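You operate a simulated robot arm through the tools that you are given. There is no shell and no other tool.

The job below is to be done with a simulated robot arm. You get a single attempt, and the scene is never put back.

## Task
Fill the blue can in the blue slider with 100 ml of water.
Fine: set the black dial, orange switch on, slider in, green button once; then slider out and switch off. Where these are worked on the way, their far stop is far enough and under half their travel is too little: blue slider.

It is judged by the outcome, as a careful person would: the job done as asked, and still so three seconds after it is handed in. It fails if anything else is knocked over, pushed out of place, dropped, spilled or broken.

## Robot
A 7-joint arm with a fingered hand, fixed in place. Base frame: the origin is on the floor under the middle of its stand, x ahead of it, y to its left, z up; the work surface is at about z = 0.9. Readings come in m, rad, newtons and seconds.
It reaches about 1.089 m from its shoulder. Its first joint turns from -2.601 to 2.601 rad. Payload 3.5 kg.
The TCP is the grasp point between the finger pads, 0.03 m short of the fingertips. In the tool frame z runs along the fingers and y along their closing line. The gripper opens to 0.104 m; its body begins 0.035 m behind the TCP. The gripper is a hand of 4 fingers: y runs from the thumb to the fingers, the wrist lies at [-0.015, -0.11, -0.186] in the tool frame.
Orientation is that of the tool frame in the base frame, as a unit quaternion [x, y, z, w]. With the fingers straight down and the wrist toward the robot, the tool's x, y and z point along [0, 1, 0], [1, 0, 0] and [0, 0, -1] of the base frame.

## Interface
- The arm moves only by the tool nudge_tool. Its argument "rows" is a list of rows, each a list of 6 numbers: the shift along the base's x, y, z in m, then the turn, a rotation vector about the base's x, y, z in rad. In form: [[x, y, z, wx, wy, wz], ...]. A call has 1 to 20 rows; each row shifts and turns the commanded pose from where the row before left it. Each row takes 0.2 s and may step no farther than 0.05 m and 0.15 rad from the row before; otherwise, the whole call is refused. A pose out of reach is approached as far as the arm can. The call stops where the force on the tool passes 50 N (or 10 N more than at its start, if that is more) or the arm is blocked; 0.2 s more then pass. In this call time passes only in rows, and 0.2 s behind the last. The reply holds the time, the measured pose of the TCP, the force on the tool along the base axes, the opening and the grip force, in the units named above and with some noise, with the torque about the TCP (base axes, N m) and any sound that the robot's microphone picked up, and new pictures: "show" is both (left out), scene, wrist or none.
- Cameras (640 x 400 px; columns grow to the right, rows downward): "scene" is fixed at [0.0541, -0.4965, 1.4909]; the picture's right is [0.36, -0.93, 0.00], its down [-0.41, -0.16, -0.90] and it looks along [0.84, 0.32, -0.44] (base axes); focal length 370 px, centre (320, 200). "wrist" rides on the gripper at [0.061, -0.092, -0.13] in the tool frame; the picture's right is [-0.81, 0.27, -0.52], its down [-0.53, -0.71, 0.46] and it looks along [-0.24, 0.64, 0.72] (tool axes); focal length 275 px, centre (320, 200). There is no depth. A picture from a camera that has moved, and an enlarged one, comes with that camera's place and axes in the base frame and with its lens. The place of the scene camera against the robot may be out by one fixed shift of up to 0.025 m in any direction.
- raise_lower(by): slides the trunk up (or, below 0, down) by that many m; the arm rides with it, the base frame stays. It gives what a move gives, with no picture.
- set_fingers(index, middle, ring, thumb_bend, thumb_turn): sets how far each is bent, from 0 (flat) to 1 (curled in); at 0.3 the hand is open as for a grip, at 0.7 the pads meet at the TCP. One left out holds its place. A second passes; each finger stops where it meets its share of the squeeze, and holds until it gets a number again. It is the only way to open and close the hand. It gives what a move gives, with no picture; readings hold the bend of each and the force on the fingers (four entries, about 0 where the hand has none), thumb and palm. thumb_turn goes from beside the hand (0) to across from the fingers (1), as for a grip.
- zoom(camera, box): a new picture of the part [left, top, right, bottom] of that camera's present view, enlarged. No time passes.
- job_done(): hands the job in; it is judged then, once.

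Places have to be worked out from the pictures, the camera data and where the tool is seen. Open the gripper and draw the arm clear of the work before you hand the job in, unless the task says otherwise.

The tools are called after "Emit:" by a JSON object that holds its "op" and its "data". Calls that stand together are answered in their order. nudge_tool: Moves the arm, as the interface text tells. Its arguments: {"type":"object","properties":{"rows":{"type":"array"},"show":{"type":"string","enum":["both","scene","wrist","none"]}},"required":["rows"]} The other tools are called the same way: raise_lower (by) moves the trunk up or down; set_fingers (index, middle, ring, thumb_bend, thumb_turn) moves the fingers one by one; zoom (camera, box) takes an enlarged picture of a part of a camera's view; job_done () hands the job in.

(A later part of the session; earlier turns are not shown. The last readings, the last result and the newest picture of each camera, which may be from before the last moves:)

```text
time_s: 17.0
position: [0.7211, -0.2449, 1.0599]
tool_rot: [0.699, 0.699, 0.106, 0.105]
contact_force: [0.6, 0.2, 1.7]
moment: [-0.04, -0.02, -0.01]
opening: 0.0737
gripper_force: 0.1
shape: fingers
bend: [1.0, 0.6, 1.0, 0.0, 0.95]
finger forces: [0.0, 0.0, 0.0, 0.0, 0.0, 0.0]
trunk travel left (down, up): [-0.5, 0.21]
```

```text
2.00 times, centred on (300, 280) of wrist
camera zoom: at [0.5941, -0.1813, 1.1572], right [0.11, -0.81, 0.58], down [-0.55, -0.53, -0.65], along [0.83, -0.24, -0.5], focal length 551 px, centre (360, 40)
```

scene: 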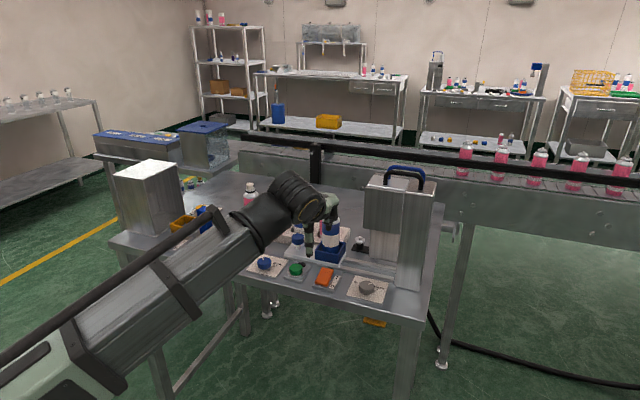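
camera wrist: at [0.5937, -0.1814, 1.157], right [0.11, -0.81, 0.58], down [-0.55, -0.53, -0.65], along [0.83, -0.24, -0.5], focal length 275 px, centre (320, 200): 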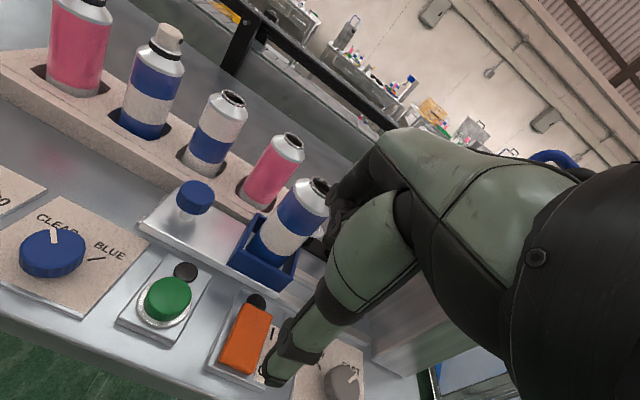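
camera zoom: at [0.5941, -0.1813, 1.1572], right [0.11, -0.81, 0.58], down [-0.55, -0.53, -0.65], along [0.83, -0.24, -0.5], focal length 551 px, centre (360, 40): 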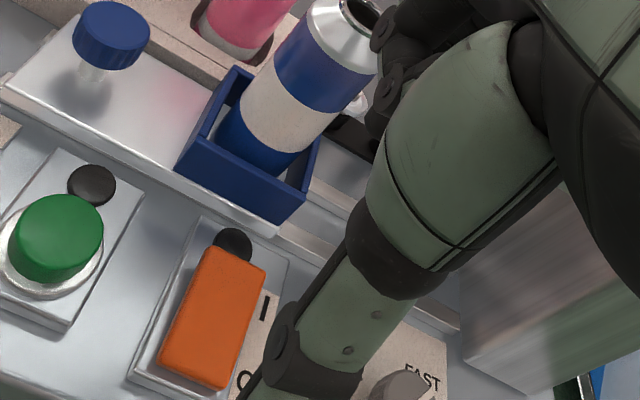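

The thumb will hang in front of the table edge (edge ≈0.68, thumb ≈0.63), which is fine. I shift slightly back so the middle fingertip is over x≈0.74 and descend most of the way.

Emit:
{"op": "nudge_tool", "data": {"rows": [[-0.008, 0.0, -0.02, 0, 0, 0], [0, 0, -0.03, 0, 0, 0], [0, 0, -0.03, 0, 0, 0]], "show": "both"}}

Emit:
{"op": "zoom", "data": {"camera": "scene", "box": [280, 210, 370, 300]}}

Emit:
{"op": "zoom", "data": {"camera": "wrist", "box": [220, 180, 420, 340]}}

```text
time_s: 17.8
position: [0.7126, -0.245, 0.9796]
tool_rot: [0.699, 0.7, 0.105, 0.106]
contact_force: [-0.1, 0.6, -0.4]
moment: [-0.02, -0.02, 0.03]
opening: 0.0737
gripper_force: 0.1
shape: fingers
bend: [1.0, 0.6, 1.0, 0.0, 0.95]
finger forces: [0.1, 0.0, 0.0, 0.1, 0.0, 0.0]
trunk travel left (down, up): [-0.5, 0.21]
camera wrist: at [0.5861, -0.1815, 1.0767], right [0.11, -0.81, 0.58], down [-0.55, -0.53, -0.65], along [0.83, -0.24, -0.5], focal length 275 px, centre (320, 200)
```

scene: 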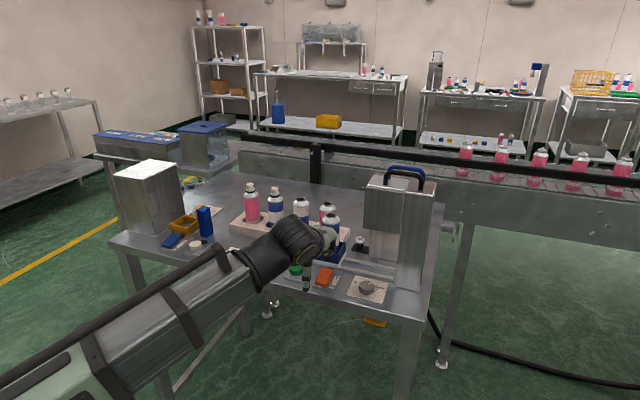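
wrist: 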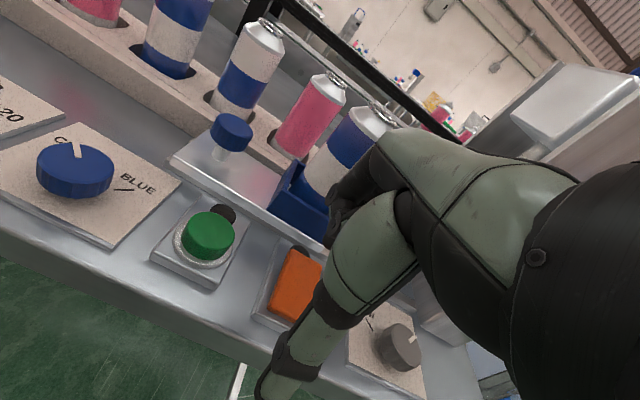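

```text
4.44 times, centred on (325, 255) of scene
camera zoom: at [0.0541, -0.4965, 1.4909], right [0.36, -0.93, 0.0], down [-0.41, -0.16, -0.9], along [0.84, 0.32, -0.44], focal length 1643 px, centre (298, -44)
```

zoom: 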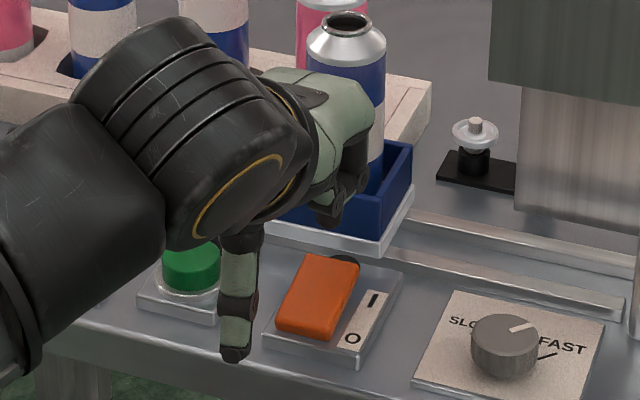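

```text
2.50 times, centred on (320, 260) of wrist
camera zoom: at [0.5861, -0.1815, 1.0767], right [0.11, -0.81, 0.58], down [-0.55, -0.53, -0.65], along [0.83, -0.24, -0.5], focal length 688 px, centre (320, 50)
```

zoom: 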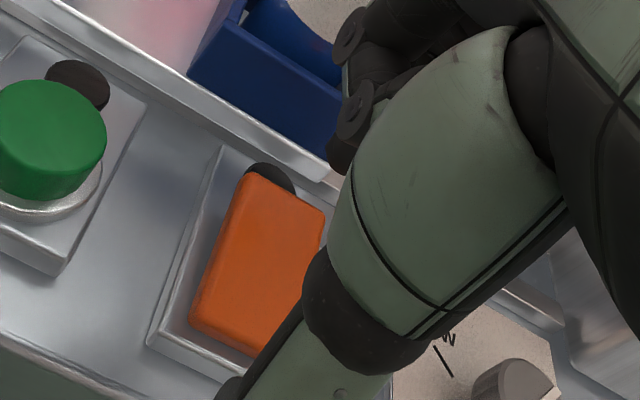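

The rocker's far end is raised (≈0.935 at x≈0.74) and the near end is down, so it is off. I shift the fingertip back to x≈0.733 and lower gently until contact.

Emit:
{"op": "nudge_tool", "data": {"rows": [[-0.008, 0.0, 0, 0, 0, 0], [0, 0, -0.008, 0, 0, 0], [0, 0, -0.006, 0, 0, 0], [0, 0, -0.004, 0, 0, 0]], "show": "none"}}

Emit:
{"op": "zoom", "data": {"camera": "scene", "box": [280, 210, 370, 300]}}

Emit:
{"op": "zoom", "data": {"camera": "wrist", "box": [220, 180, 420, 340]}}

```text
time_s: 18.8
position: [0.7052, -0.2441, 0.9609]
tool_rot: [0.7, 0.699, 0.106, 0.106]
contact_force: [0.5, 0.7, -0.2]
moment: [0.02, 0.0, 0.03]
opening: 0.074
gripper_force: 0.1
shape: fingers
bend: [1.0, 0.6, 1.0, 0.0, 0.95]
finger forces: [0.0, 0.0, 0.0, 0.0, 0.0, 0.1]
trunk travel left (down, up): [-0.5, 0.21]
```

```text
4.44 times, centred on (325, 255) of scene
camera zoom: at [0.0541, -0.4965, 1.4909], right [0.36, -0.93, 0.0], down [-0.41, -0.16, -0.9], along [0.84, 0.32, -0.44], focal length 1643 px, centre (298, -44)
```

zoom: 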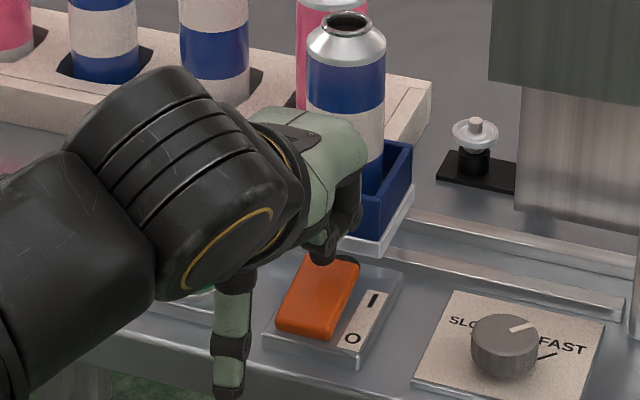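

```text
2.50 times, centred on (320, 260) of wrist
camera zoom: at [0.5778, -0.181, 1.0582], right [0.11, -0.81, 0.58], down [-0.55, -0.53, -0.65], along [0.83, -0.24, -0.5], focal length 688 px, centre (320, 50)
```

zoom: 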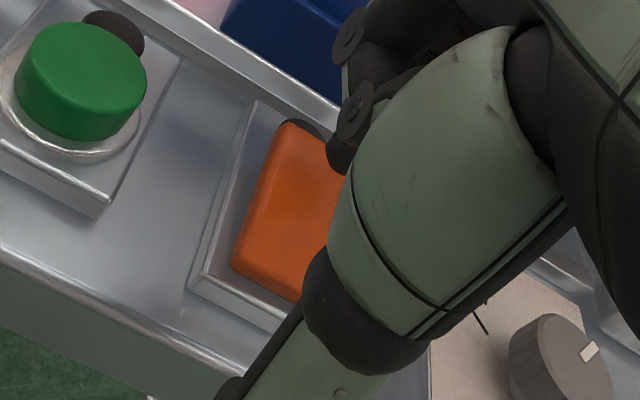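

The fingertip is just above the far end of the rocker and well within its width. I continue down in small steps, watching force and sound.

Emit:
{"op": "nudge_tool", "data": {"rows": [[0, 0, -0.004, 0, 0, 0], [0, 0, -0.004, 0, 0, 0], [0, 0, -0.004, 0, 0, 0]], "show": "none"}}

Emit:
{"op": "zoom", "data": {"camera": "scene", "box": [280, 210, 370, 300]}}

Emit:
{"op": "zoom", "data": {"camera": "wrist", "box": [220, 180, 420, 340]}}

```text
time_s: 19.6
position: [0.705, -0.2444, 0.9486]
tool_rot: [0.699, 0.699, 0.105, 0.106]
contact_force: [-0.8, 0.2, 0.4]
moment: [-0.01, 0.0, -0.02]
opening: 0.074
gripper_force: 0.1
shape: fingers
bend: [1.0, 0.6, 1.0, 0.0, 0.95]
finger forces: [0.0, 0.7, 0.0, 0.1, 0.0, 0.1]
trunk travel left (down, up): [-0.5, 0.21]
```

```text
4.44 times, centred on (325, 255) of scene
camera zoom: at [0.0541, -0.4965, 1.4909], right [0.36, -0.93, 0.0], down [-0.41, -0.16, -0.9], along [0.84, 0.32, -0.44], focal length 1643 px, centre (298, -44)
```

zoom: 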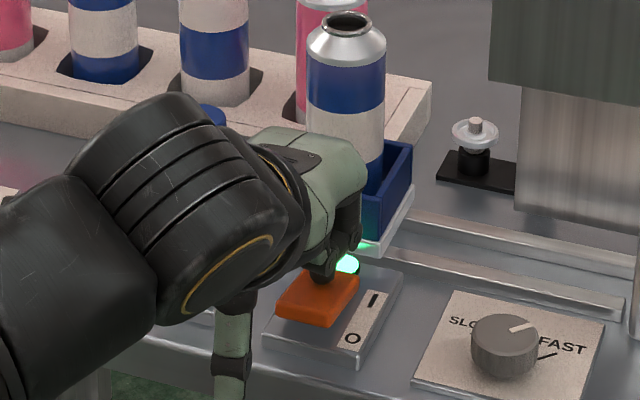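

```text
2.50 times, centred on (320, 260) of wrist
camera zoom: at [0.5775, -0.1812, 1.0463], right [0.11, -0.81, 0.58], down [-0.55, -0.53, -0.65], along [0.83, -0.24, -0.5], focal length 688 px, centre (320, 50)
```

zoom: 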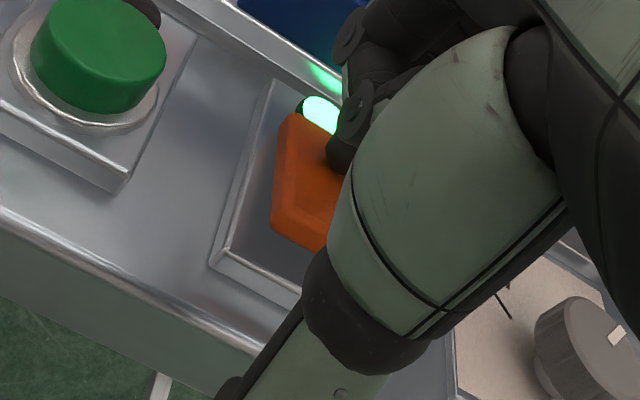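

The green lamp beside the switch is lit and the rocker has flipped to I, so it is on. I lift clear, level the hand and move to the +y side of the blue slider knob.

Emit:
{"op": "nudge_tool", "data": {"rows": [[0, 0, 0.03, 0, 0, 0], [0, 0, 0.04, 0, 0, 0], [0, 0.03, 0.04, 0, 0.1, 0], [0, 0.04, 0.01, 0, 0.1, 0], [0, 0.05, 0.01, 0, 0.1, 0], [0.02, 0.05, 0.0, 0, 0, 0], [0.025, 0.02, 0.0, 0, 0, 0]], "show": "none"}}

Emit:
{"op": "set_fingers", "data": {"index": 0.6, "middle": 0.6, "ring": 0.6, "thumb_bend": 0.3}}

Emit:
{"op": "nudge_tool", "data": {"rows": [[0.01, 0, 0, 0, 0, 0]], "show": "both"}}

Emit:
{"op": "zoom", "data": {"camera": "scene", "box": [250, 170, 380, 290]}}

Emit:
{"op": "zoom", "data": {"camera": "wrist", "box": [260, 160, 500, 340]}}

```text
refused: row 5 steps farther than a row can; nothing moved
```

```text
time_s: 20.6
position: [0.7034, -0.2438, 0.9502]
tool_rot: [0.7, 0.698, 0.105, 0.106]
contact_force: [-0.2, -0.1, 0.2]
moment: [0.0, -0.02, 0.0]
opening: 0.0648
gripper_force: 0.1
shape: fingers
bend: [0.6, 0.6, 0.6, 0.3, 0.97]
finger forces: [0.1, 0.1, 0.0, 0.0, 0.1, 0.0]
trunk travel left (down, up): [-0.5, 0.21]
```

```text
time_s: 21.0
position: [0.7137, -0.2447, 0.9501]
tool_rot: [0.699, 0.699, 0.105, 0.105]
contact_force: [0.6, 0.0, 0.5]
moment: [0.0, 0.01, 0.02]
opening: 0.0645
gripper_force: 0.1
shape: fingers
bend: [0.6, 0.6, 0.6, 0.3, 0.97]
finger forces: [0.0, 0.1, 0.0, 0.1, 0.1, 0.0]
trunk travel left (down, up): [-0.5, 0.21]
camera wrist: at [0.587, -0.1816, 1.0464], right [0.11, -0.81, 0.58], down [-0.55, -0.53, -0.65], along [0.83, -0.24, -0.5], focal length 275 px, centre (320, 200)
```

scene: 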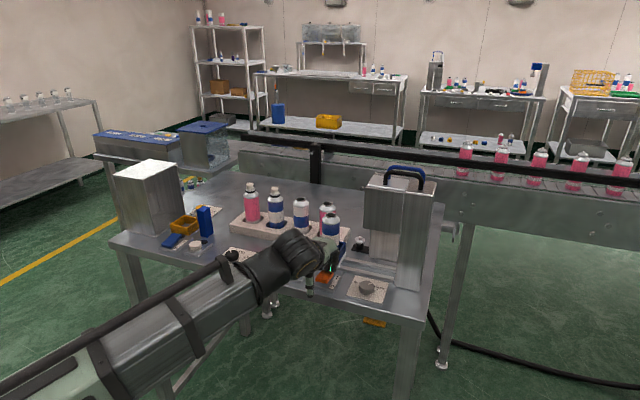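
wrist: 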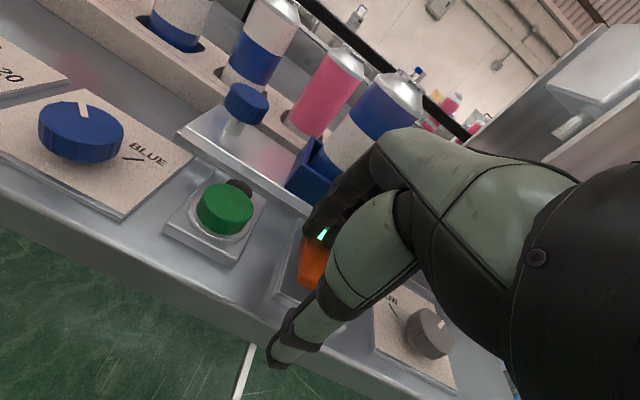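

```text
3.33 times, centred on (315, 230) of scene
camera zoom: at [0.0541, -0.4965, 1.4909], right [0.36, -0.93, 0.0], down [-0.41, -0.16, -0.9], along [0.84, 0.32, -0.44], focal length 1233 px, centre (337, 100)
```

zoom: 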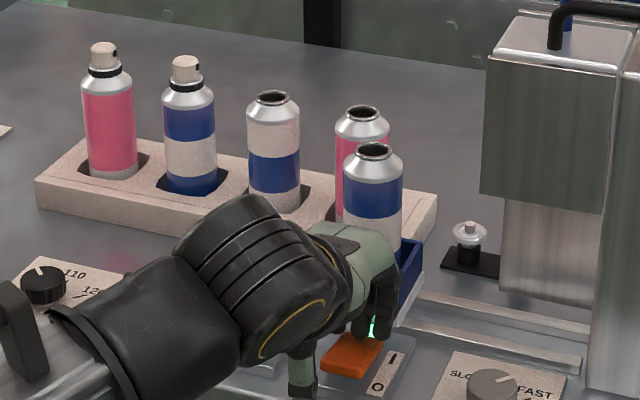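

```text
2.22 times, centred on (380, 250) of wrist
camera zoom: at [0.587, -0.1816, 1.0464], right [0.11, -0.81, 0.58], down [-0.55, -0.53, -0.65], along [0.83, -0.24, -0.5], focal length 612 px, centre (187, 89)
```

zoom: 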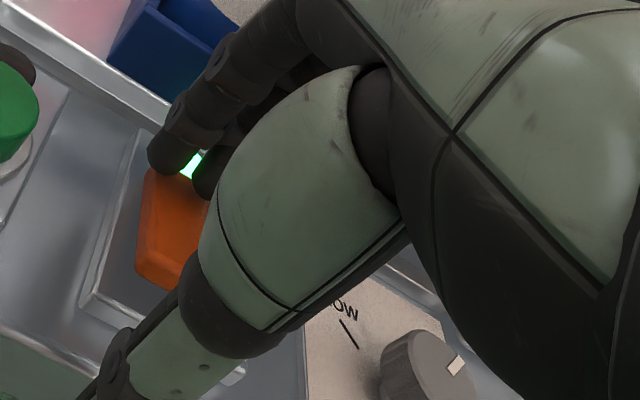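

The lift was refused because of an oversize step (the later calls still ran, but no contact occurred and the lamp is still green). I lift straight up now with legal steps.

Emit:
{"op": "nudge_tool", "data": {"rows": [[0, 0, 0.03, 0, 0, 0], [0, 0, 0.04, 0, 0, 0], [0, 0.02, 0.04, 0, 0.1, 0], [0, 0.04, 0.01, 0, 0.1, 0], [0, 0.045, 0.01, 0, 0.1, 0], [0.0, 0.045, 0.0, 0, 0, 0], [0.02, 0.03, 0.0, 0, 0, 0]], "show": "both"}}

```text
time_s: 22.6
position: [0.7356, -0.0643, 1.0798]
tool_rot: [0.708, 0.706, 0.0, 0.0]
contact_force: [-0.6, 0.0, 0.3]
moment: [-0.02, -0.01, -0.05]
opening: 0.0647
gripper_force: 0.0
shape: fingers
bend: [0.6, 0.6, 0.6, 0.3, 0.97]
finger forces: [0.0, 0.0, 0.0, 0.0, 0.0, 0.0]
trunk travel left (down, up): [-0.5, 0.21]
camera wrist: at [0.6431, -0.0016, 1.2091], right [0.27, -0.81, 0.52], down [-0.71, -0.53, -0.46], along [0.64, -0.24, -0.72], focal length 275 px, centre (320, 200)
```

scene: 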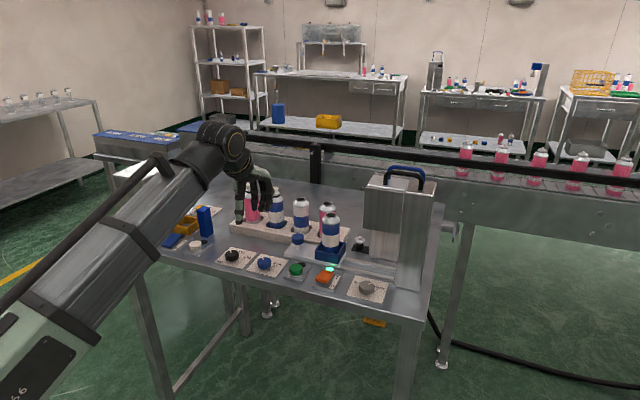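
wrist: 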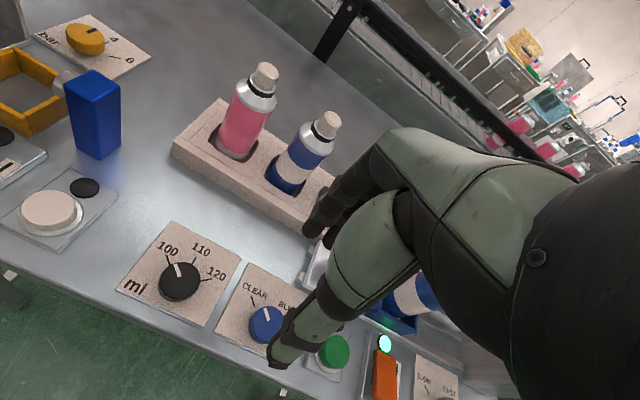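

The hand is clear at (0.736, -0.064, 1.08). I take a detailed look at the slider from the scene camera to fix the knob and tray positions.

Emit:
{"op": "zoom", "data": {"camera": "scene", "box": [270, 200, 370, 280]}}

Emit:
{"op": "zoom", "data": {"camera": "scene", "box": [330, 160, 450, 300]}}

Emit:
{"op": "zoom", "data": {"camera": "wrist", "box": [280, 180, 460, 400]}}

```text
5.00 times, centred on (320, 240) of scene
camera zoom: at [0.0541, -0.4965, 1.4909], right [0.36, -0.93, 0.0], down [-0.41, -0.16, -0.9], along [0.84, 0.32, -0.44], focal length 1849 px, centre (320, 0)
```

zoom: 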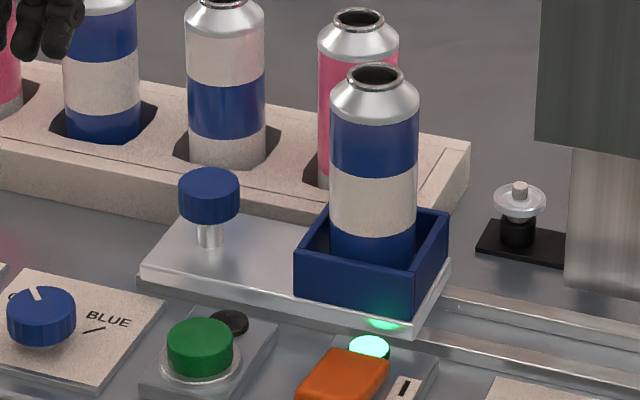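

```text
2.86 times, centred on (390, 230) of scene
camera zoom: at [0.0541, -0.4965, 1.4909], right [0.36, -0.93, 0.0], down [-0.41, -0.16, -0.9], along [0.84, 0.32, -0.44], focal length 1056 px, centre (120, 114)
```

zoom: 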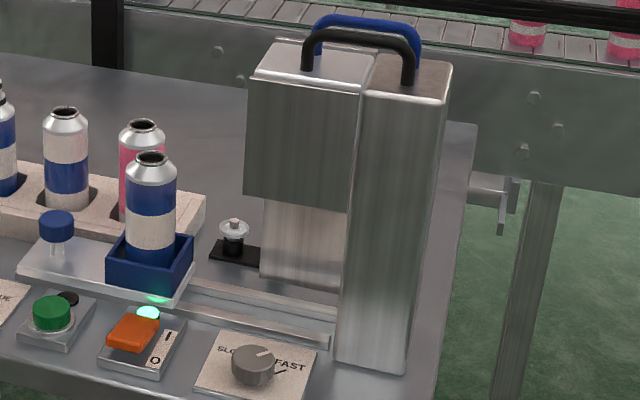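

```text
1.82 times, centred on (370, 290) of wrist
camera zoom: at [0.6431, -0.0016, 1.2091], right [0.27, -0.81, 0.52], down [-0.71, -0.53, -0.46], along [0.64, -0.24, -0.72], focal length 500 px, centre (229, 36)
```

zoom: 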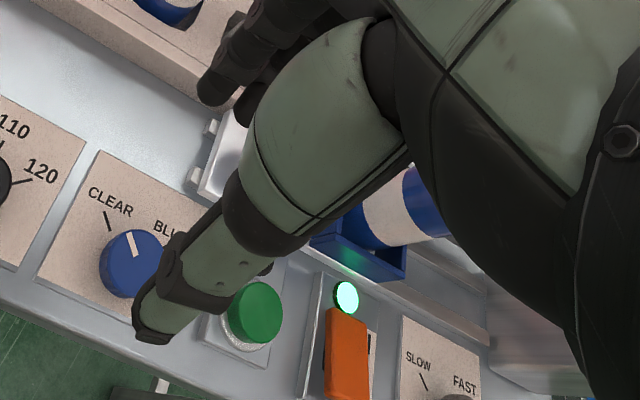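

My knob estimates from different views disagree by about 15 mm, so I move to a better viewpoint where the knob is close and unobstructed in the wrist camera.

Emit:
{"op": "nudge_tool", "data": {"rows": [[0.0, -0.03, 0.025, 0, 0, 0], [0.005, -0.04, 0.02, 0, 0, 0], [0.005, -0.04, 0.005, 0, 0, 0], [0, -0.016, 0, 0, 0, 0]], "show": "wrist"}}

Emit:
{"op": "zoom", "data": {"camera": "wrist", "box": [140, 140, 340, 300]}}

```text
time_s: 23.6
position: [0.7458, -0.191, 1.1288]
tool_rot: [0.708, 0.706, 0.0, 0.0]
contact_force: [0.3, 0.2, 0.0]
moment: [0.01, -0.02, 0.01]
opening: 0.065
gripper_force: 0.1
shape: fingers
bend: [0.6, 0.6, 0.6, 0.3, 0.97]
finger forces: [0.0, 0.1, 0.0, 0.0, 0.1, 0.0]
trunk travel left (down, up): [-0.5, 0.21]
camera wrist: at [0.6529, -0.1283, 1.2596], right [0.28, -0.81, 0.52], down [-0.71, -0.53, -0.46], along [0.64, -0.24, -0.72], focal length 275 px, centre (320, 200)
```

wrist: 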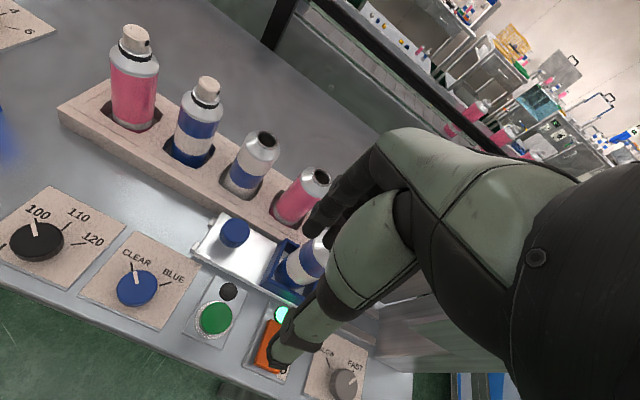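

```text
2.50 times, centred on (240, 220) of wrist
camera zoom: at [0.6529, -0.1283, 1.2596], right [0.28, -0.81, 0.52], down [-0.71, -0.53, -0.46], along [0.64, -0.24, -0.72], focal length 688 px, centre (520, 150)
```

zoom: 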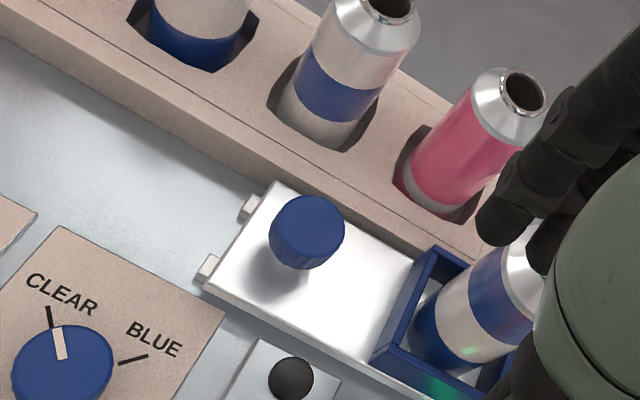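

From this view the knob sits at (0.802, -0.144), cap z≈0.95–0.972, tray x 0.772–0.834, rack cans' fronts ≈0.854. I move over to the +y side with a slight back-tilt for clearance before lowering beside the knob.

Emit:
{"op": "nudge_tool", "data": {"rows": [[0.0, 0.045, 0.0, 0, 0, 0], [0.0, 0.045, 0.0, 0, -0.075, 0], [0.01, 0.046, 0, 0, -0.075, 0], [0.02, 0, 0, 0, 0, 0], [0, 0, -0.04, 0, 0, 0], [0, 0, -0.04, 0, 0, 0]], "show": "both"}}

Emit:
{"op": "zoom", "data": {"camera": "scene", "box": [240, 180, 360, 280]}}

Emit:
{"op": "zoom", "data": {"camera": "wrist", "box": [240, 140, 480, 340]}}

```text
time_s: 25.0
position: [0.7718, -0.0555, 1.0491]
tool_rot: [0.705, 0.705, 0.054, 0.053]
contact_force: [-0.4, -0.4, 0.3]
moment: [-0.01, -0.06, -0.03]
opening: 0.0646
gripper_force: 0.1
shape: fingers
bend: [0.6, 0.6, 0.6, 0.3, 0.97]
finger forces: [0.0, 0.1, 0.0, 0.0, 0.0, 0.0]
trunk travel left (down, up): [-0.5, 0.21]
camera wrist: at [0.6608, 0.0074, 1.1637], right [0.19, -0.81, 0.55], down [-0.64, -0.53, -0.56], along [0.75, -0.24, -0.62], focal length 275 px, centre (320, 200)
```

scene: 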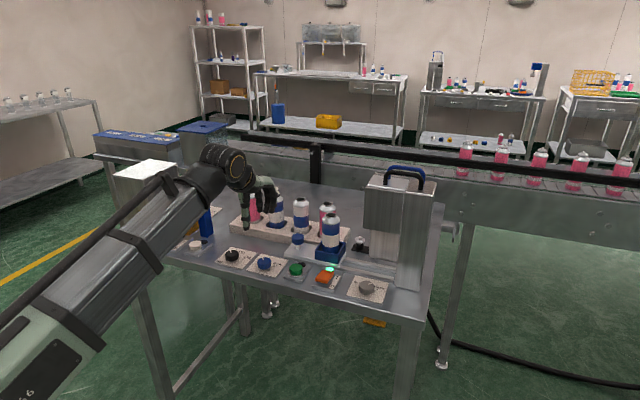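
wrist: 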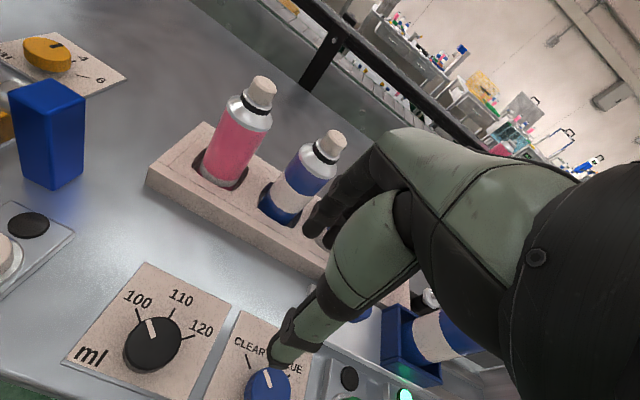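

```text
4.00 times, centred on (300, 230) of scene
camera zoom: at [0.0541, -0.4965, 1.4909], right [0.36, -0.93, 0.0], down [-0.41, -0.16, -0.9], along [0.84, 0.32, -0.44], focal length 1479 px, centre (400, 80)
```

zoom: 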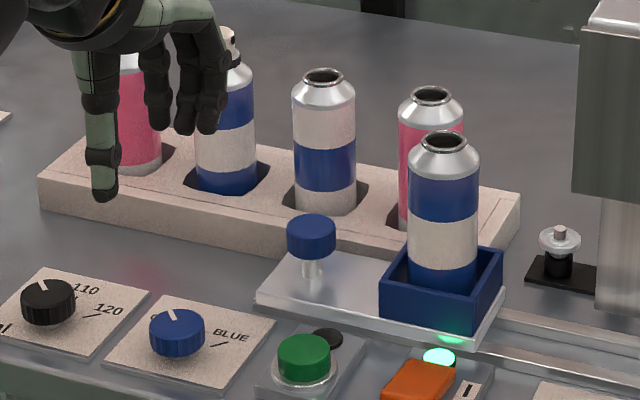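

```text
2.00 times, centred on (360, 240) of wrist
camera zoom: at [0.6608, 0.0074, 1.1637], right [0.19, -0.81, 0.55], down [-0.64, -0.53, -0.56], along [0.75, -0.24, -0.62], focal length 551 px, centre (240, 120)
```

zoom: 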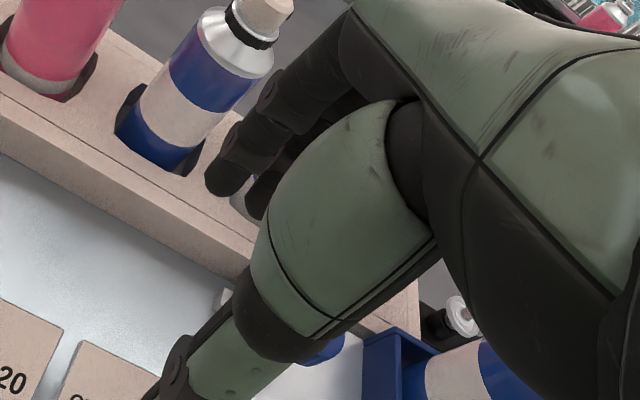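

Fingers are clear of the rack cans. I lower to z≈0.975 so the fingertips are at knob-cap height, still ~3 cm to the +y side of the knob.

Emit:
{"op": "nudge_tool", "data": {"rows": [[0.005, 0, -0.03, 0, 0, 0], [0, 0, -0.03, 0, 0, 0], [0, 0, -0.014, 0, 0, 0]], "show": "none"}}

Emit:
{"op": "zoom", "data": {"camera": "scene", "box": [240, 200, 340, 280]}}

Emit:
{"op": "zoom", "data": {"camera": "wrist", "box": [240, 140, 480, 340]}}

```text
time_s: 25.8
position: [0.779, -0.0546, 0.9749]
tool_rot: [0.705, 0.705, 0.052, 0.054]
contact_force: [0.2, 0.3, 0.4]
moment: [-0.08, -0.01, 0.02]
opening: 0.0648
gripper_force: 0.1
shape: fingers
bend: [0.6, 0.6, 0.6, 0.3, 0.97]
finger forces: [0.1, 0.1, 0.1, 0.0, 0.0, 0.1]
trunk travel left (down, up): [-0.5, 0.21]
```

```text
5.00 times, centred on (290, 240) of scene
camera zoom: at [0.0541, -0.4965, 1.4909], right [0.36, -0.93, 0.0], down [-0.41, -0.16, -0.9], along [0.84, 0.32, -0.44], focal length 1849 px, centre (470, 0)
```

zoom: 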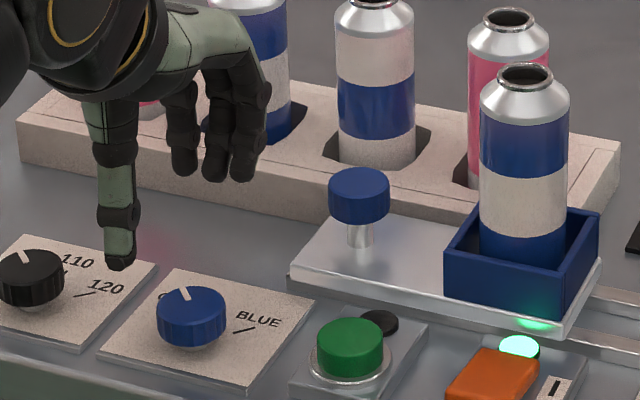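

```text
2.00 times, centred on (360, 240) of wrist
camera zoom: at [0.6682, 0.0081, 1.0904], right [0.19, -0.81, 0.55], down [-0.64, -0.53, -0.56], along [0.75, -0.24, -0.62], focal length 551 px, centre (240, 120)
```

zoom: 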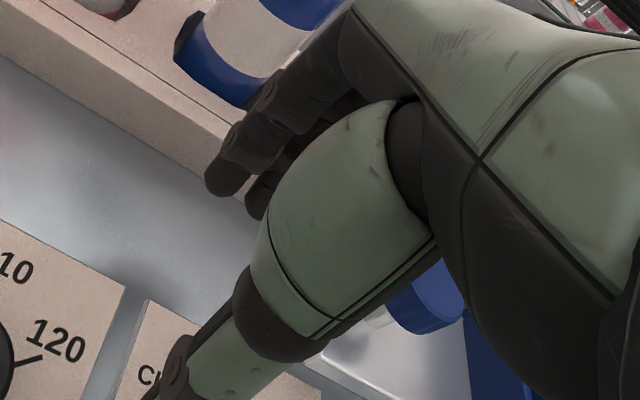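

The ring fingertip is at the height of the knob cap; I lower 7 mm more for fuller contact and move toward -y until I feel the knob.

Emit:
{"op": "nudge_tool", "data": {"rows": [[0, 0, -0.007, 0, 0, 0], [0, -0.012, 0, 0, 0, 0], [0, -0.012, 0, 0, 0, 0], [0, -0.012, 0, 0, 0, 0]], "show": "none"}}

Emit:
{"op": "zoom", "data": {"camera": "scene", "box": [240, 200, 340, 280]}}

Emit:
{"op": "zoom", "data": {"camera": "wrist", "box": [240, 140, 480, 340]}}

```text
time_s: 26.8
position: [0.78, -0.0895, 0.9695]
tool_rot: [0.705, 0.705, 0.053, 0.053]
contact_force: [0.0, -1.2, -0.3]
moment: [-0.01, -0.01, 0.03]
opening: 0.0643
gripper_force: 0.1
shape: fingers
bend: [0.6, 0.6, 0.6, 0.3, 0.97]
finger forces: [0.0, 0.1, 0.0, 0.0, 0.0, 0.1]
trunk travel left (down, up): [-0.5, 0.21]
```

```text
5.00 times, centred on (290, 240) of scene
camera zoom: at [0.0541, -0.4965, 1.4909], right [0.36, -0.93, 0.0], down [-0.41, -0.16, -0.9], along [0.84, 0.32, -0.44], focal length 1849 px, centre (470, 0)
```

zoom: 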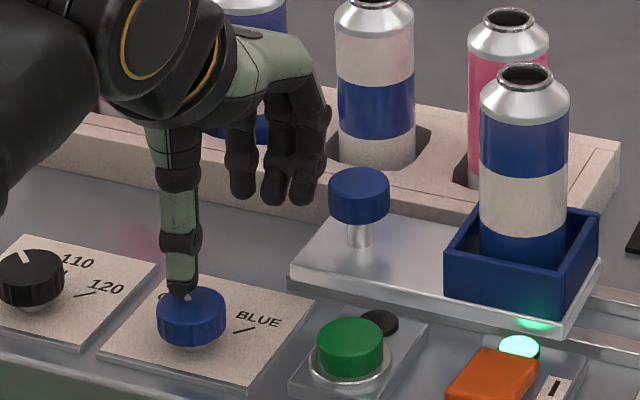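

```text
2.00 times, centred on (360, 240) of wrist
camera zoom: at [0.6687, -0.0266, 1.0831], right [0.19, -0.81, 0.55], down [-0.64, -0.53, -0.56], along [0.75, -0.24, -0.62], focal length 551 px, centre (240, 120)
```

zoom: 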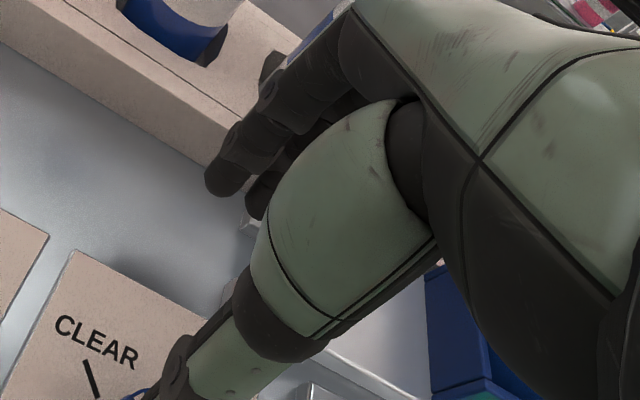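

The thumb tip passes roughly 2 cm above the blue dial and no contact is felt yet; the ring finger is about 13 mm from the knob. I raise the hand's thumb side margin by keeping height and continue -y in small steps.

Emit:
{"op": "nudge_tool", "data": {"rows": [[0, -0.01, 0, 0, 0, 0], [0, -0.01, 0, 0, 0, 0]], "show": "none"}}

Emit:
{"op": "zoom", "data": {"camera": "scene", "box": [250, 200, 350, 280]}}

```text
time_s: 27.4
position: [0.7791, -0.1102, 0.9679]
tool_rot: [0.705, 0.705, 0.053, 0.053]
contact_force: [-0.3, 1.3, 0.7]
moment: [0.01, -0.04, 0.03]
opening: 0.0646
gripper_force: 0.1
shape: fingers
bend: [0.6, 0.6, 0.6, 0.3, 0.97]
finger forces: [0.1, 0.0, 0.4, 0.0, 0.0, 0.0]
trunk travel left (down, up): [-0.5, 0.21]
```

```text
5.00 times, centred on (300, 240) of scene
camera zoom: at [0.0541, -0.4965, 1.4909], right [0.36, -0.93, 0.0], down [-0.41, -0.16, -0.9], along [0.84, 0.32, -0.44], focal length 1849 px, centre (420, 0)
```

zoom: 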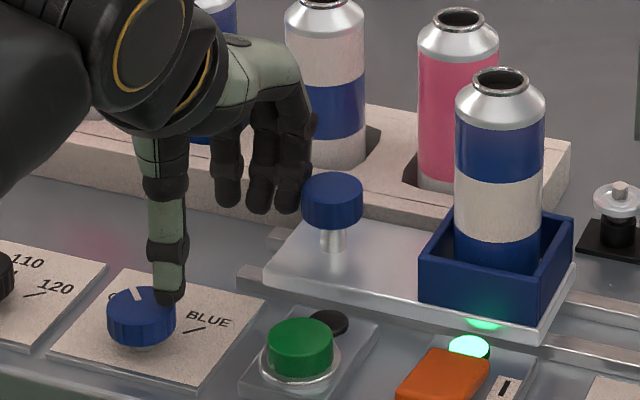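

The slider is moving with the finger at very low force. I keep pushing it -y at a gentle pace.

Emit:
{"op": "nudge_tool", "data": {"rows": [[0, -0.01, 0, 0, 0, 0], [0, -0.01, 0, 0, 0, 0], [0, -0.01, 0, 0, 0, 0], [0, -0.01, 0, 0, 0, 0], [0, -0.01, 0, 0, 0, 0]], "show": "none"}}

Emit:
{"op": "zoom", "data": {"camera": "scene", "box": [260, 180, 420, 300]}}

```text
time_s: 28.6
position: [0.7806, -0.1604, 0.9688]
tool_rot: [0.705, 0.705, 0.054, 0.053]
contact_force: [0.2, 1.2, 0.0]
moment: [0.03, 0.03, -0.04]
opening: 0.065
gripper_force: 0.3
shape: fingers
bend: [0.6, 0.6, 0.6, 0.3, 0.97]
finger forces: [0.0, 0.1, 0.3, 0.0, 0.0, 0.0]
trunk travel left (down, up): [-0.5, 0.21]
```

```text
3.33 times, centred on (340, 240) of scene
camera zoom: at [0.0541, -0.4965, 1.4909], right [0.36, -0.93, 0.0], down [-0.41, -0.16, -0.9], along [0.84, 0.32, -0.44], focal length 1233 px, centre (253, 67)
```

zoom: 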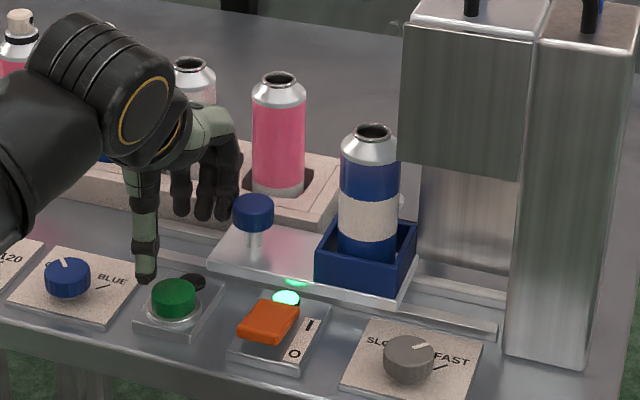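

The thumb tip is only ~12 mm above the level of the green button it is about to pass, so I raise the hand 5 mm and take out most of the tilt (which lifts the thumb) before continuing.

Emit:
{"op": "nudge_tool", "data": {"rows": [[0.002, 0, 0.005, 0, 0.06, 0], [0.002, 0, 0.0, 0, 0.06, 0]], "show": "none"}}

Emit:
{"op": "zoom", "data": {"camera": "scene", "box": [260, 200, 360, 280]}}

Emit:
{"op": "zoom", "data": {"camera": "wrist", "box": [200, 140, 480, 360]}}

```text
time_s: 29.2
position: [0.785, -0.1594, 0.9738]
tool_rot: [0.707, 0.707, 0.011, 0.01]
contact_force: [-0.1, 1.3, -0.1]
moment: [0.0, 0.01, 0.01]
opening: 0.0646
gripper_force: 0.1
shape: fingers
bend: [0.6, 0.6, 0.6, 0.3, 0.97]
finger forces: [0.0, 0.0, 0.1, 0.0, 0.0, 0.0]
trunk travel left (down, up): [-0.5, 0.21]
```

```text
5.00 times, centred on (310, 240) of scene
camera zoom: at [0.0541, -0.4965, 1.4909], right [0.36, -0.93, 0.0], down [-0.41, -0.16, -0.9], along [0.84, 0.32, -0.44], focal length 1849 px, centre (370, 0)
```

zoom: 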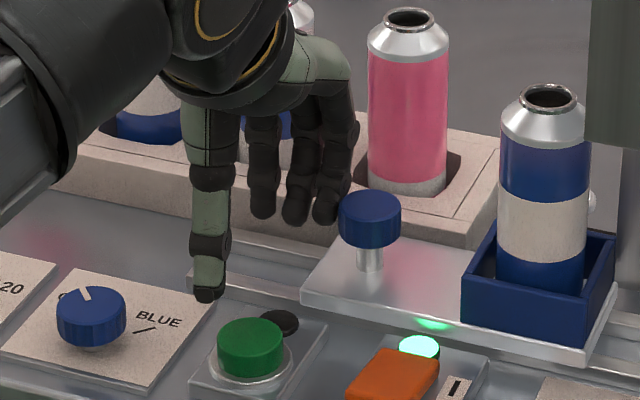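

```text
1.82 times, centred on (340, 250) of wrist
camera zoom: at [0.6877, -0.0968, 1.101], right [0.26, -0.81, 0.53], down [-0.7, -0.53, -0.48], along [0.67, -0.24, -0.71], focal length 500 px, centre (284, 109)
```

zoom: 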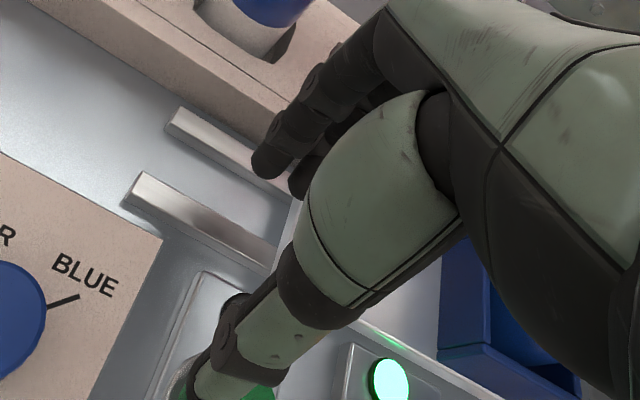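

Thumb is now well above the green button and the ring finger still bears on the knob. I continue pushing -y.

Emit:
{"op": "nudge_tool", "data": {"rows": [[0, -0.01, 0, 0, 0, 0], [0, -0.01, 0, 0, 0, 0], [0, -0.01, 0, 0, 0, 0], [0, -0.01, 0, 0, 0, 0]], "show": "none"}}

Emit:
{"op": "zoom", "data": {"camera": "scene", "box": [280, 180, 420, 290]}}

```text
time_s: 30.2
position: [0.785, -0.1993, 0.9738]
tool_rot: [0.707, 0.707, 0.01, 0.011]
contact_force: [-0.2, 0.5, 0.2]
moment: [0.03, -0.01, 0.03]
opening: 0.0644
gripper_force: 0.1
shape: fingers
bend: [0.6, 0.6, 0.6, 0.3, 0.97]
finger forces: [0.0, 0.0, 0.6, 0.0, 0.0, 0.0]
trunk travel left (down, up): [-0.5, 0.21]
```

```text
3.64 times, centred on (350, 235) of scene
camera zoom: at [0.0541, -0.4965, 1.4909], right [0.36, -0.93, 0.0], down [-0.41, -0.16, -0.9], along [0.84, 0.32, -0.44], focal length 1345 px, centre (211, 73)
```

zoom: 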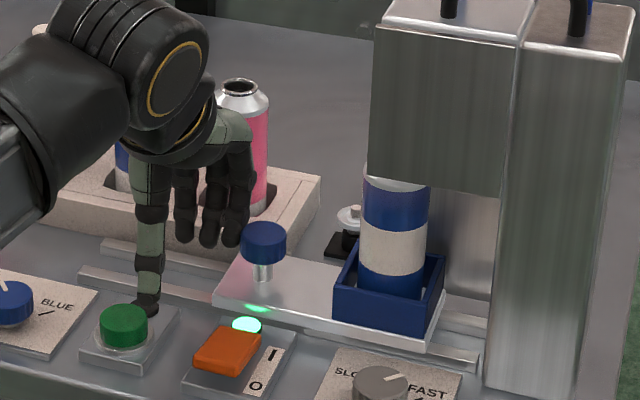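

The can is entering under the filler head. I keep pushing gently until the stop is felt.

Emit:
{"op": "nudge_tool", "data": {"rows": [[0, -0.008, 0, 0, 0, 0], [0, -0.008, 0, 0, 0, 0], [0, -0.008, 0, 0, 0, 0]], "show": "none"}}

Emit:
{"op": "zoom", "data": {"camera": "scene", "box": [280, 180, 420, 290]}}

```text
time_s: 31.0
position: [0.7834, -0.2207, 0.9729]
tool_rot: [0.706, 0.708, 0.011, 0.01]
contact_force: [0.0, 11.1, -1.3]
moment: [0.17, -0.02, 0.31]
opening: 0.0647
gripper_force: 5.2
shape: fingers
bend: [0.6, 0.6, 0.6, 0.3, 0.97]
finger forces: [0.0, 0.0, 10.9, 0.0, 0.1, 0.0]
trunk travel left (down, up): [-0.5, 0.21]
```

```text
3.64 times, centred on (350, 235) of scene
camera zoom: at [0.0541, -0.4965, 1.4909], right [0.36, -0.93, 0.0], down [-0.41, -0.16, -0.9], along [0.84, 0.32, -0.44], focal length 1345 px, centre (211, 73)
```

zoom: 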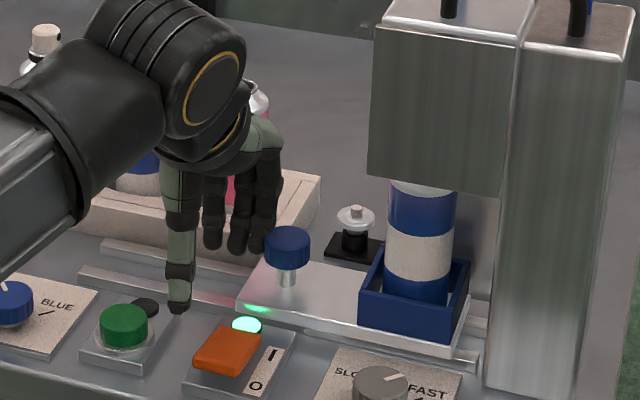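

The force rose to 11 N with the slider stopping, after about 0.12 m of travel. I push 4 mm more of command to confirm it is the hard stop.

Emit:
{"op": "nudge_tool", "data": {"rows": [[0, -0.004, 0, 0, 0, 0]], "show": "none"}}

Emit:
{"op": "zoom", "data": {"camera": "scene", "box": [280, 180, 420, 290]}}

```text
time_s: 31.4
position: [0.7843, -0.2254, 0.9734]
tool_rot: [0.707, 0.707, 0.011, 0.01]
contact_force: [1.1, 22.7, -2.1]
moment: [0.47, 0.08, 0.57]
opening: 0.0648
gripper_force: 11.1
shape: fingers
bend: [0.6, 0.6, 0.6, 0.3, 0.97]
finger forces: [0.1, 0.1, 22.6, 0.1, 0.1, 0.1]
trunk travel left (down, up): [-0.5, 0.21]
```

```text
3.64 times, centred on (350, 235) of scene
camera zoom: at [0.0541, -0.4965, 1.4909], right [0.36, -0.93, 0.0], down [-0.41, -0.16, -0.9], along [0.84, 0.32, -0.44], focal length 1345 px, centre (211, 73)
```

zoom: 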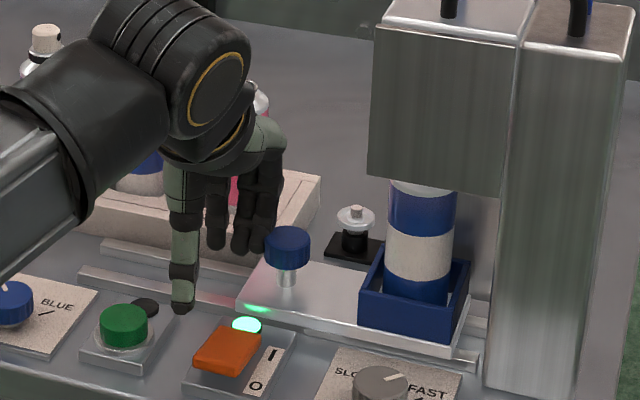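

Hard stop confirmed (22.7 N, slider unmoved), so the slider is fully in. I back off, rise clear and go above the green button, estimated at (0.719, -0.176).

Emit:
{"op": "nudge_tool", "data": {"rows": [[0, 0.015, 0, 0, 0, 0], [0, 0.02, 0.01, 0, 0, 0], [0, 0, 0.04, 0, 0, 0], [-0.02, 0, 0.04, 0, 0.03, 0], [-0.03, 0.01, 0.02, 0, 0, 0], [-0.03, 0.01, 0, 0, 0, 0]], "show": "both"}}

```text
time_s: 32.8
position: [0.702, -0.1718, 1.0838]
tool_rot: [0.707, 0.707, 0.0, 0.0]
contact_force: [-0.6, -0.1, 0.5]
moment: [0.0, -0.02, -0.04]
opening: 0.0648
gripper_force: 0.0
shape: fingers
bend: [0.6, 0.6, 0.6, 0.3, 0.97]
finger forces: [0.0, 0.1, 0.0, 0.1, 0.0, 0.0]
trunk travel left (down, up): [-0.5, 0.21]
camera wrist: at [0.6102, -0.109, 1.2138], right [0.27, -0.81, 0.52], down [-0.71, -0.53, -0.46], along [0.64, -0.24, -0.72], focal length 275 px, centre (320, 200)
```

scene: 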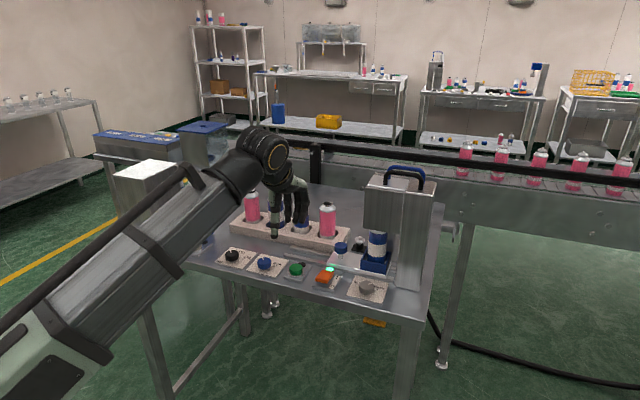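
wrist: 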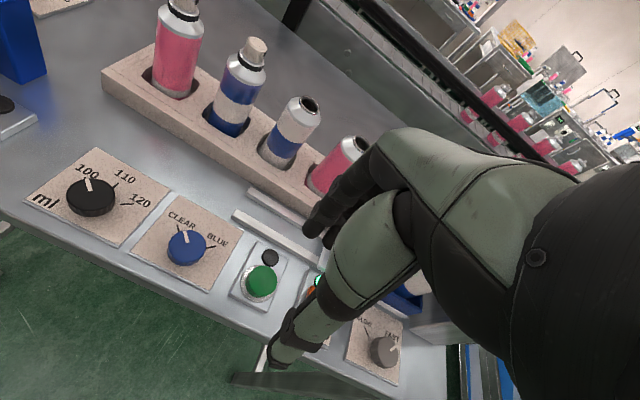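

The button reads (0.7185, -0.1745) from this view. I curl index and ring so only the middle finger protrudes, and zoom to check.

Emit:
{"op": "set_fingers", "data": {"index": 1.0, "middle": 0.6, "ring": 1.0, "thumb_bend": 0.1}}

Emit:
{"op": "zoom", "data": {"camera": "wrist", "box": [220, 180, 400, 330]}}

Emit:
{"op": "zoom", "data": {"camera": "scene", "box": [250, 180, 350, 290]}}

```text
time_s: 33.8
position: [0.7035, -0.1716, 1.0839]
tool_rot: [0.707, 0.707, -0.001, 0.0]
contact_force: [0.5, 0.3, 0.1]
moment: [0.04, 0.0, -0.03]
opening: 0.0722
gripper_force: 0.0
shape: fingers
bend: [1.0, 0.6, 1.0, 0.1, 0.96]
finger forces: [0.1, 0.0, 0.0, 0.1, 0.0, 0.1]
trunk travel left (down, up): [-0.5, 0.21]
```

```text
2.67 times, centred on (310, 255) of wrist
camera zoom: at [0.6107, -0.1093, 1.2137], right [0.27, -0.81, 0.52], down [-0.71, -0.53, -0.46], along [0.64, -0.24, -0.72], focal length 734 px, centre (347, 53)
```

zoom: 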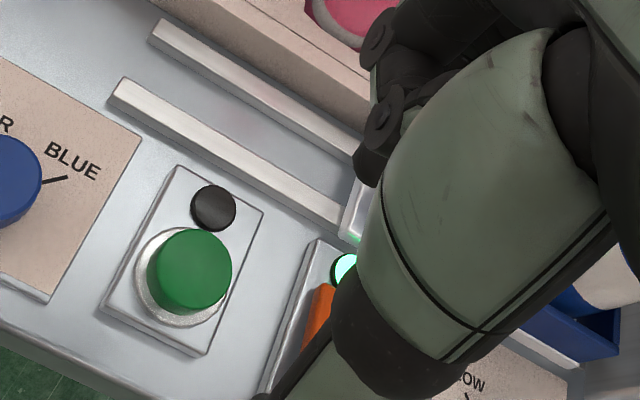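

```text
3.64 times, centred on (300, 235) of scene
camera zoom: at [0.0541, -0.4965, 1.4909], right [0.36, -0.93, 0.0], down [-0.41, -0.16, -0.9], along [0.84, 0.32, -0.44], focal length 1345 px, centre (393, 73)
```

zoom: 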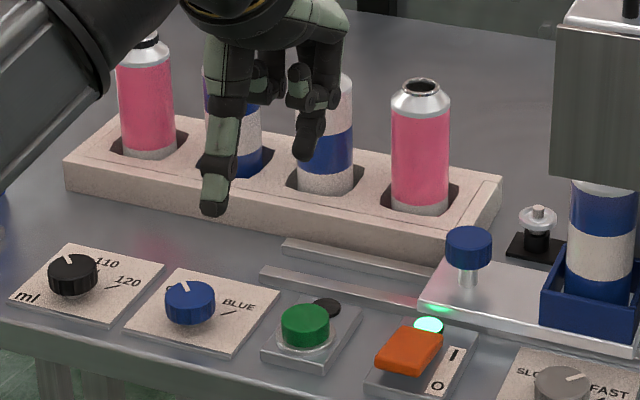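

The middle fingertip is about 12 mm to -y of the TCP, so I shift by (-0.003, +0.008) to centre it on the button and descend most of the way.

Emit:
{"op": "nudge_tool", "data": {"rows": [[-0.003, 0.008, -0.02, 0, 0, 0], [0, 0, -0.035, 0, 0, 0], [0, 0, -0.03, 0, 0, 0]], "show": "none"}}

Emit:
{"op": "zoom", "data": {"camera": "wrist", "box": [220, 180, 400, 330]}}

Emit:
{"op": "zoom", "data": {"camera": "scene", "box": [260, 210, 350, 290]}}

```text
time_s: 34.6
position: [0.7006, -0.1634, 0.9994]
tool_rot: [0.707, 0.707, 0.0, 0.0]
contact_force: [0.4, -0.4, 0.3]
moment: [-0.01, 0.01, -0.01]
opening: 0.072
gripper_force: 0.1
shape: fingers
bend: [1.0, 0.6, 1.0, 0.1, 0.96]
finger forces: [0.0, 0.0, 0.1, 0.0, 0.0, 0.0]
trunk travel left (down, up): [-0.5, 0.21]
```

```text
2.67 times, centred on (310, 255) of wrist
camera zoom: at [0.6085, -0.1006, 1.1285], right [0.27, -0.81, 0.52], down [-0.71, -0.53, -0.46], along [0.65, -0.24, -0.72], focal length 734 px, centre (347, 53)
```

zoom: 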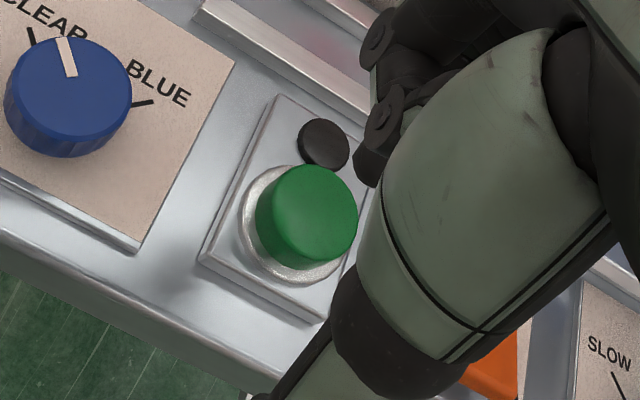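

```text
5.00 times, centred on (305, 250) of scene
camera zoom: at [0.0541, -0.4965, 1.4909], right [0.36, -0.93, 0.0], down [-0.41, -0.16, -0.9], along [0.84, 0.32, -0.44], focal length 1849 px, centre (395, -50)
```

zoom: 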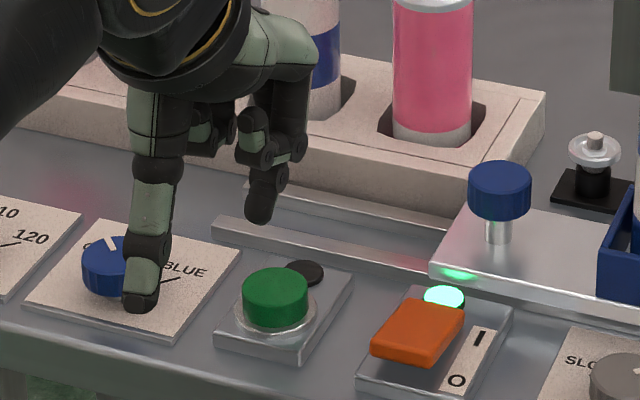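

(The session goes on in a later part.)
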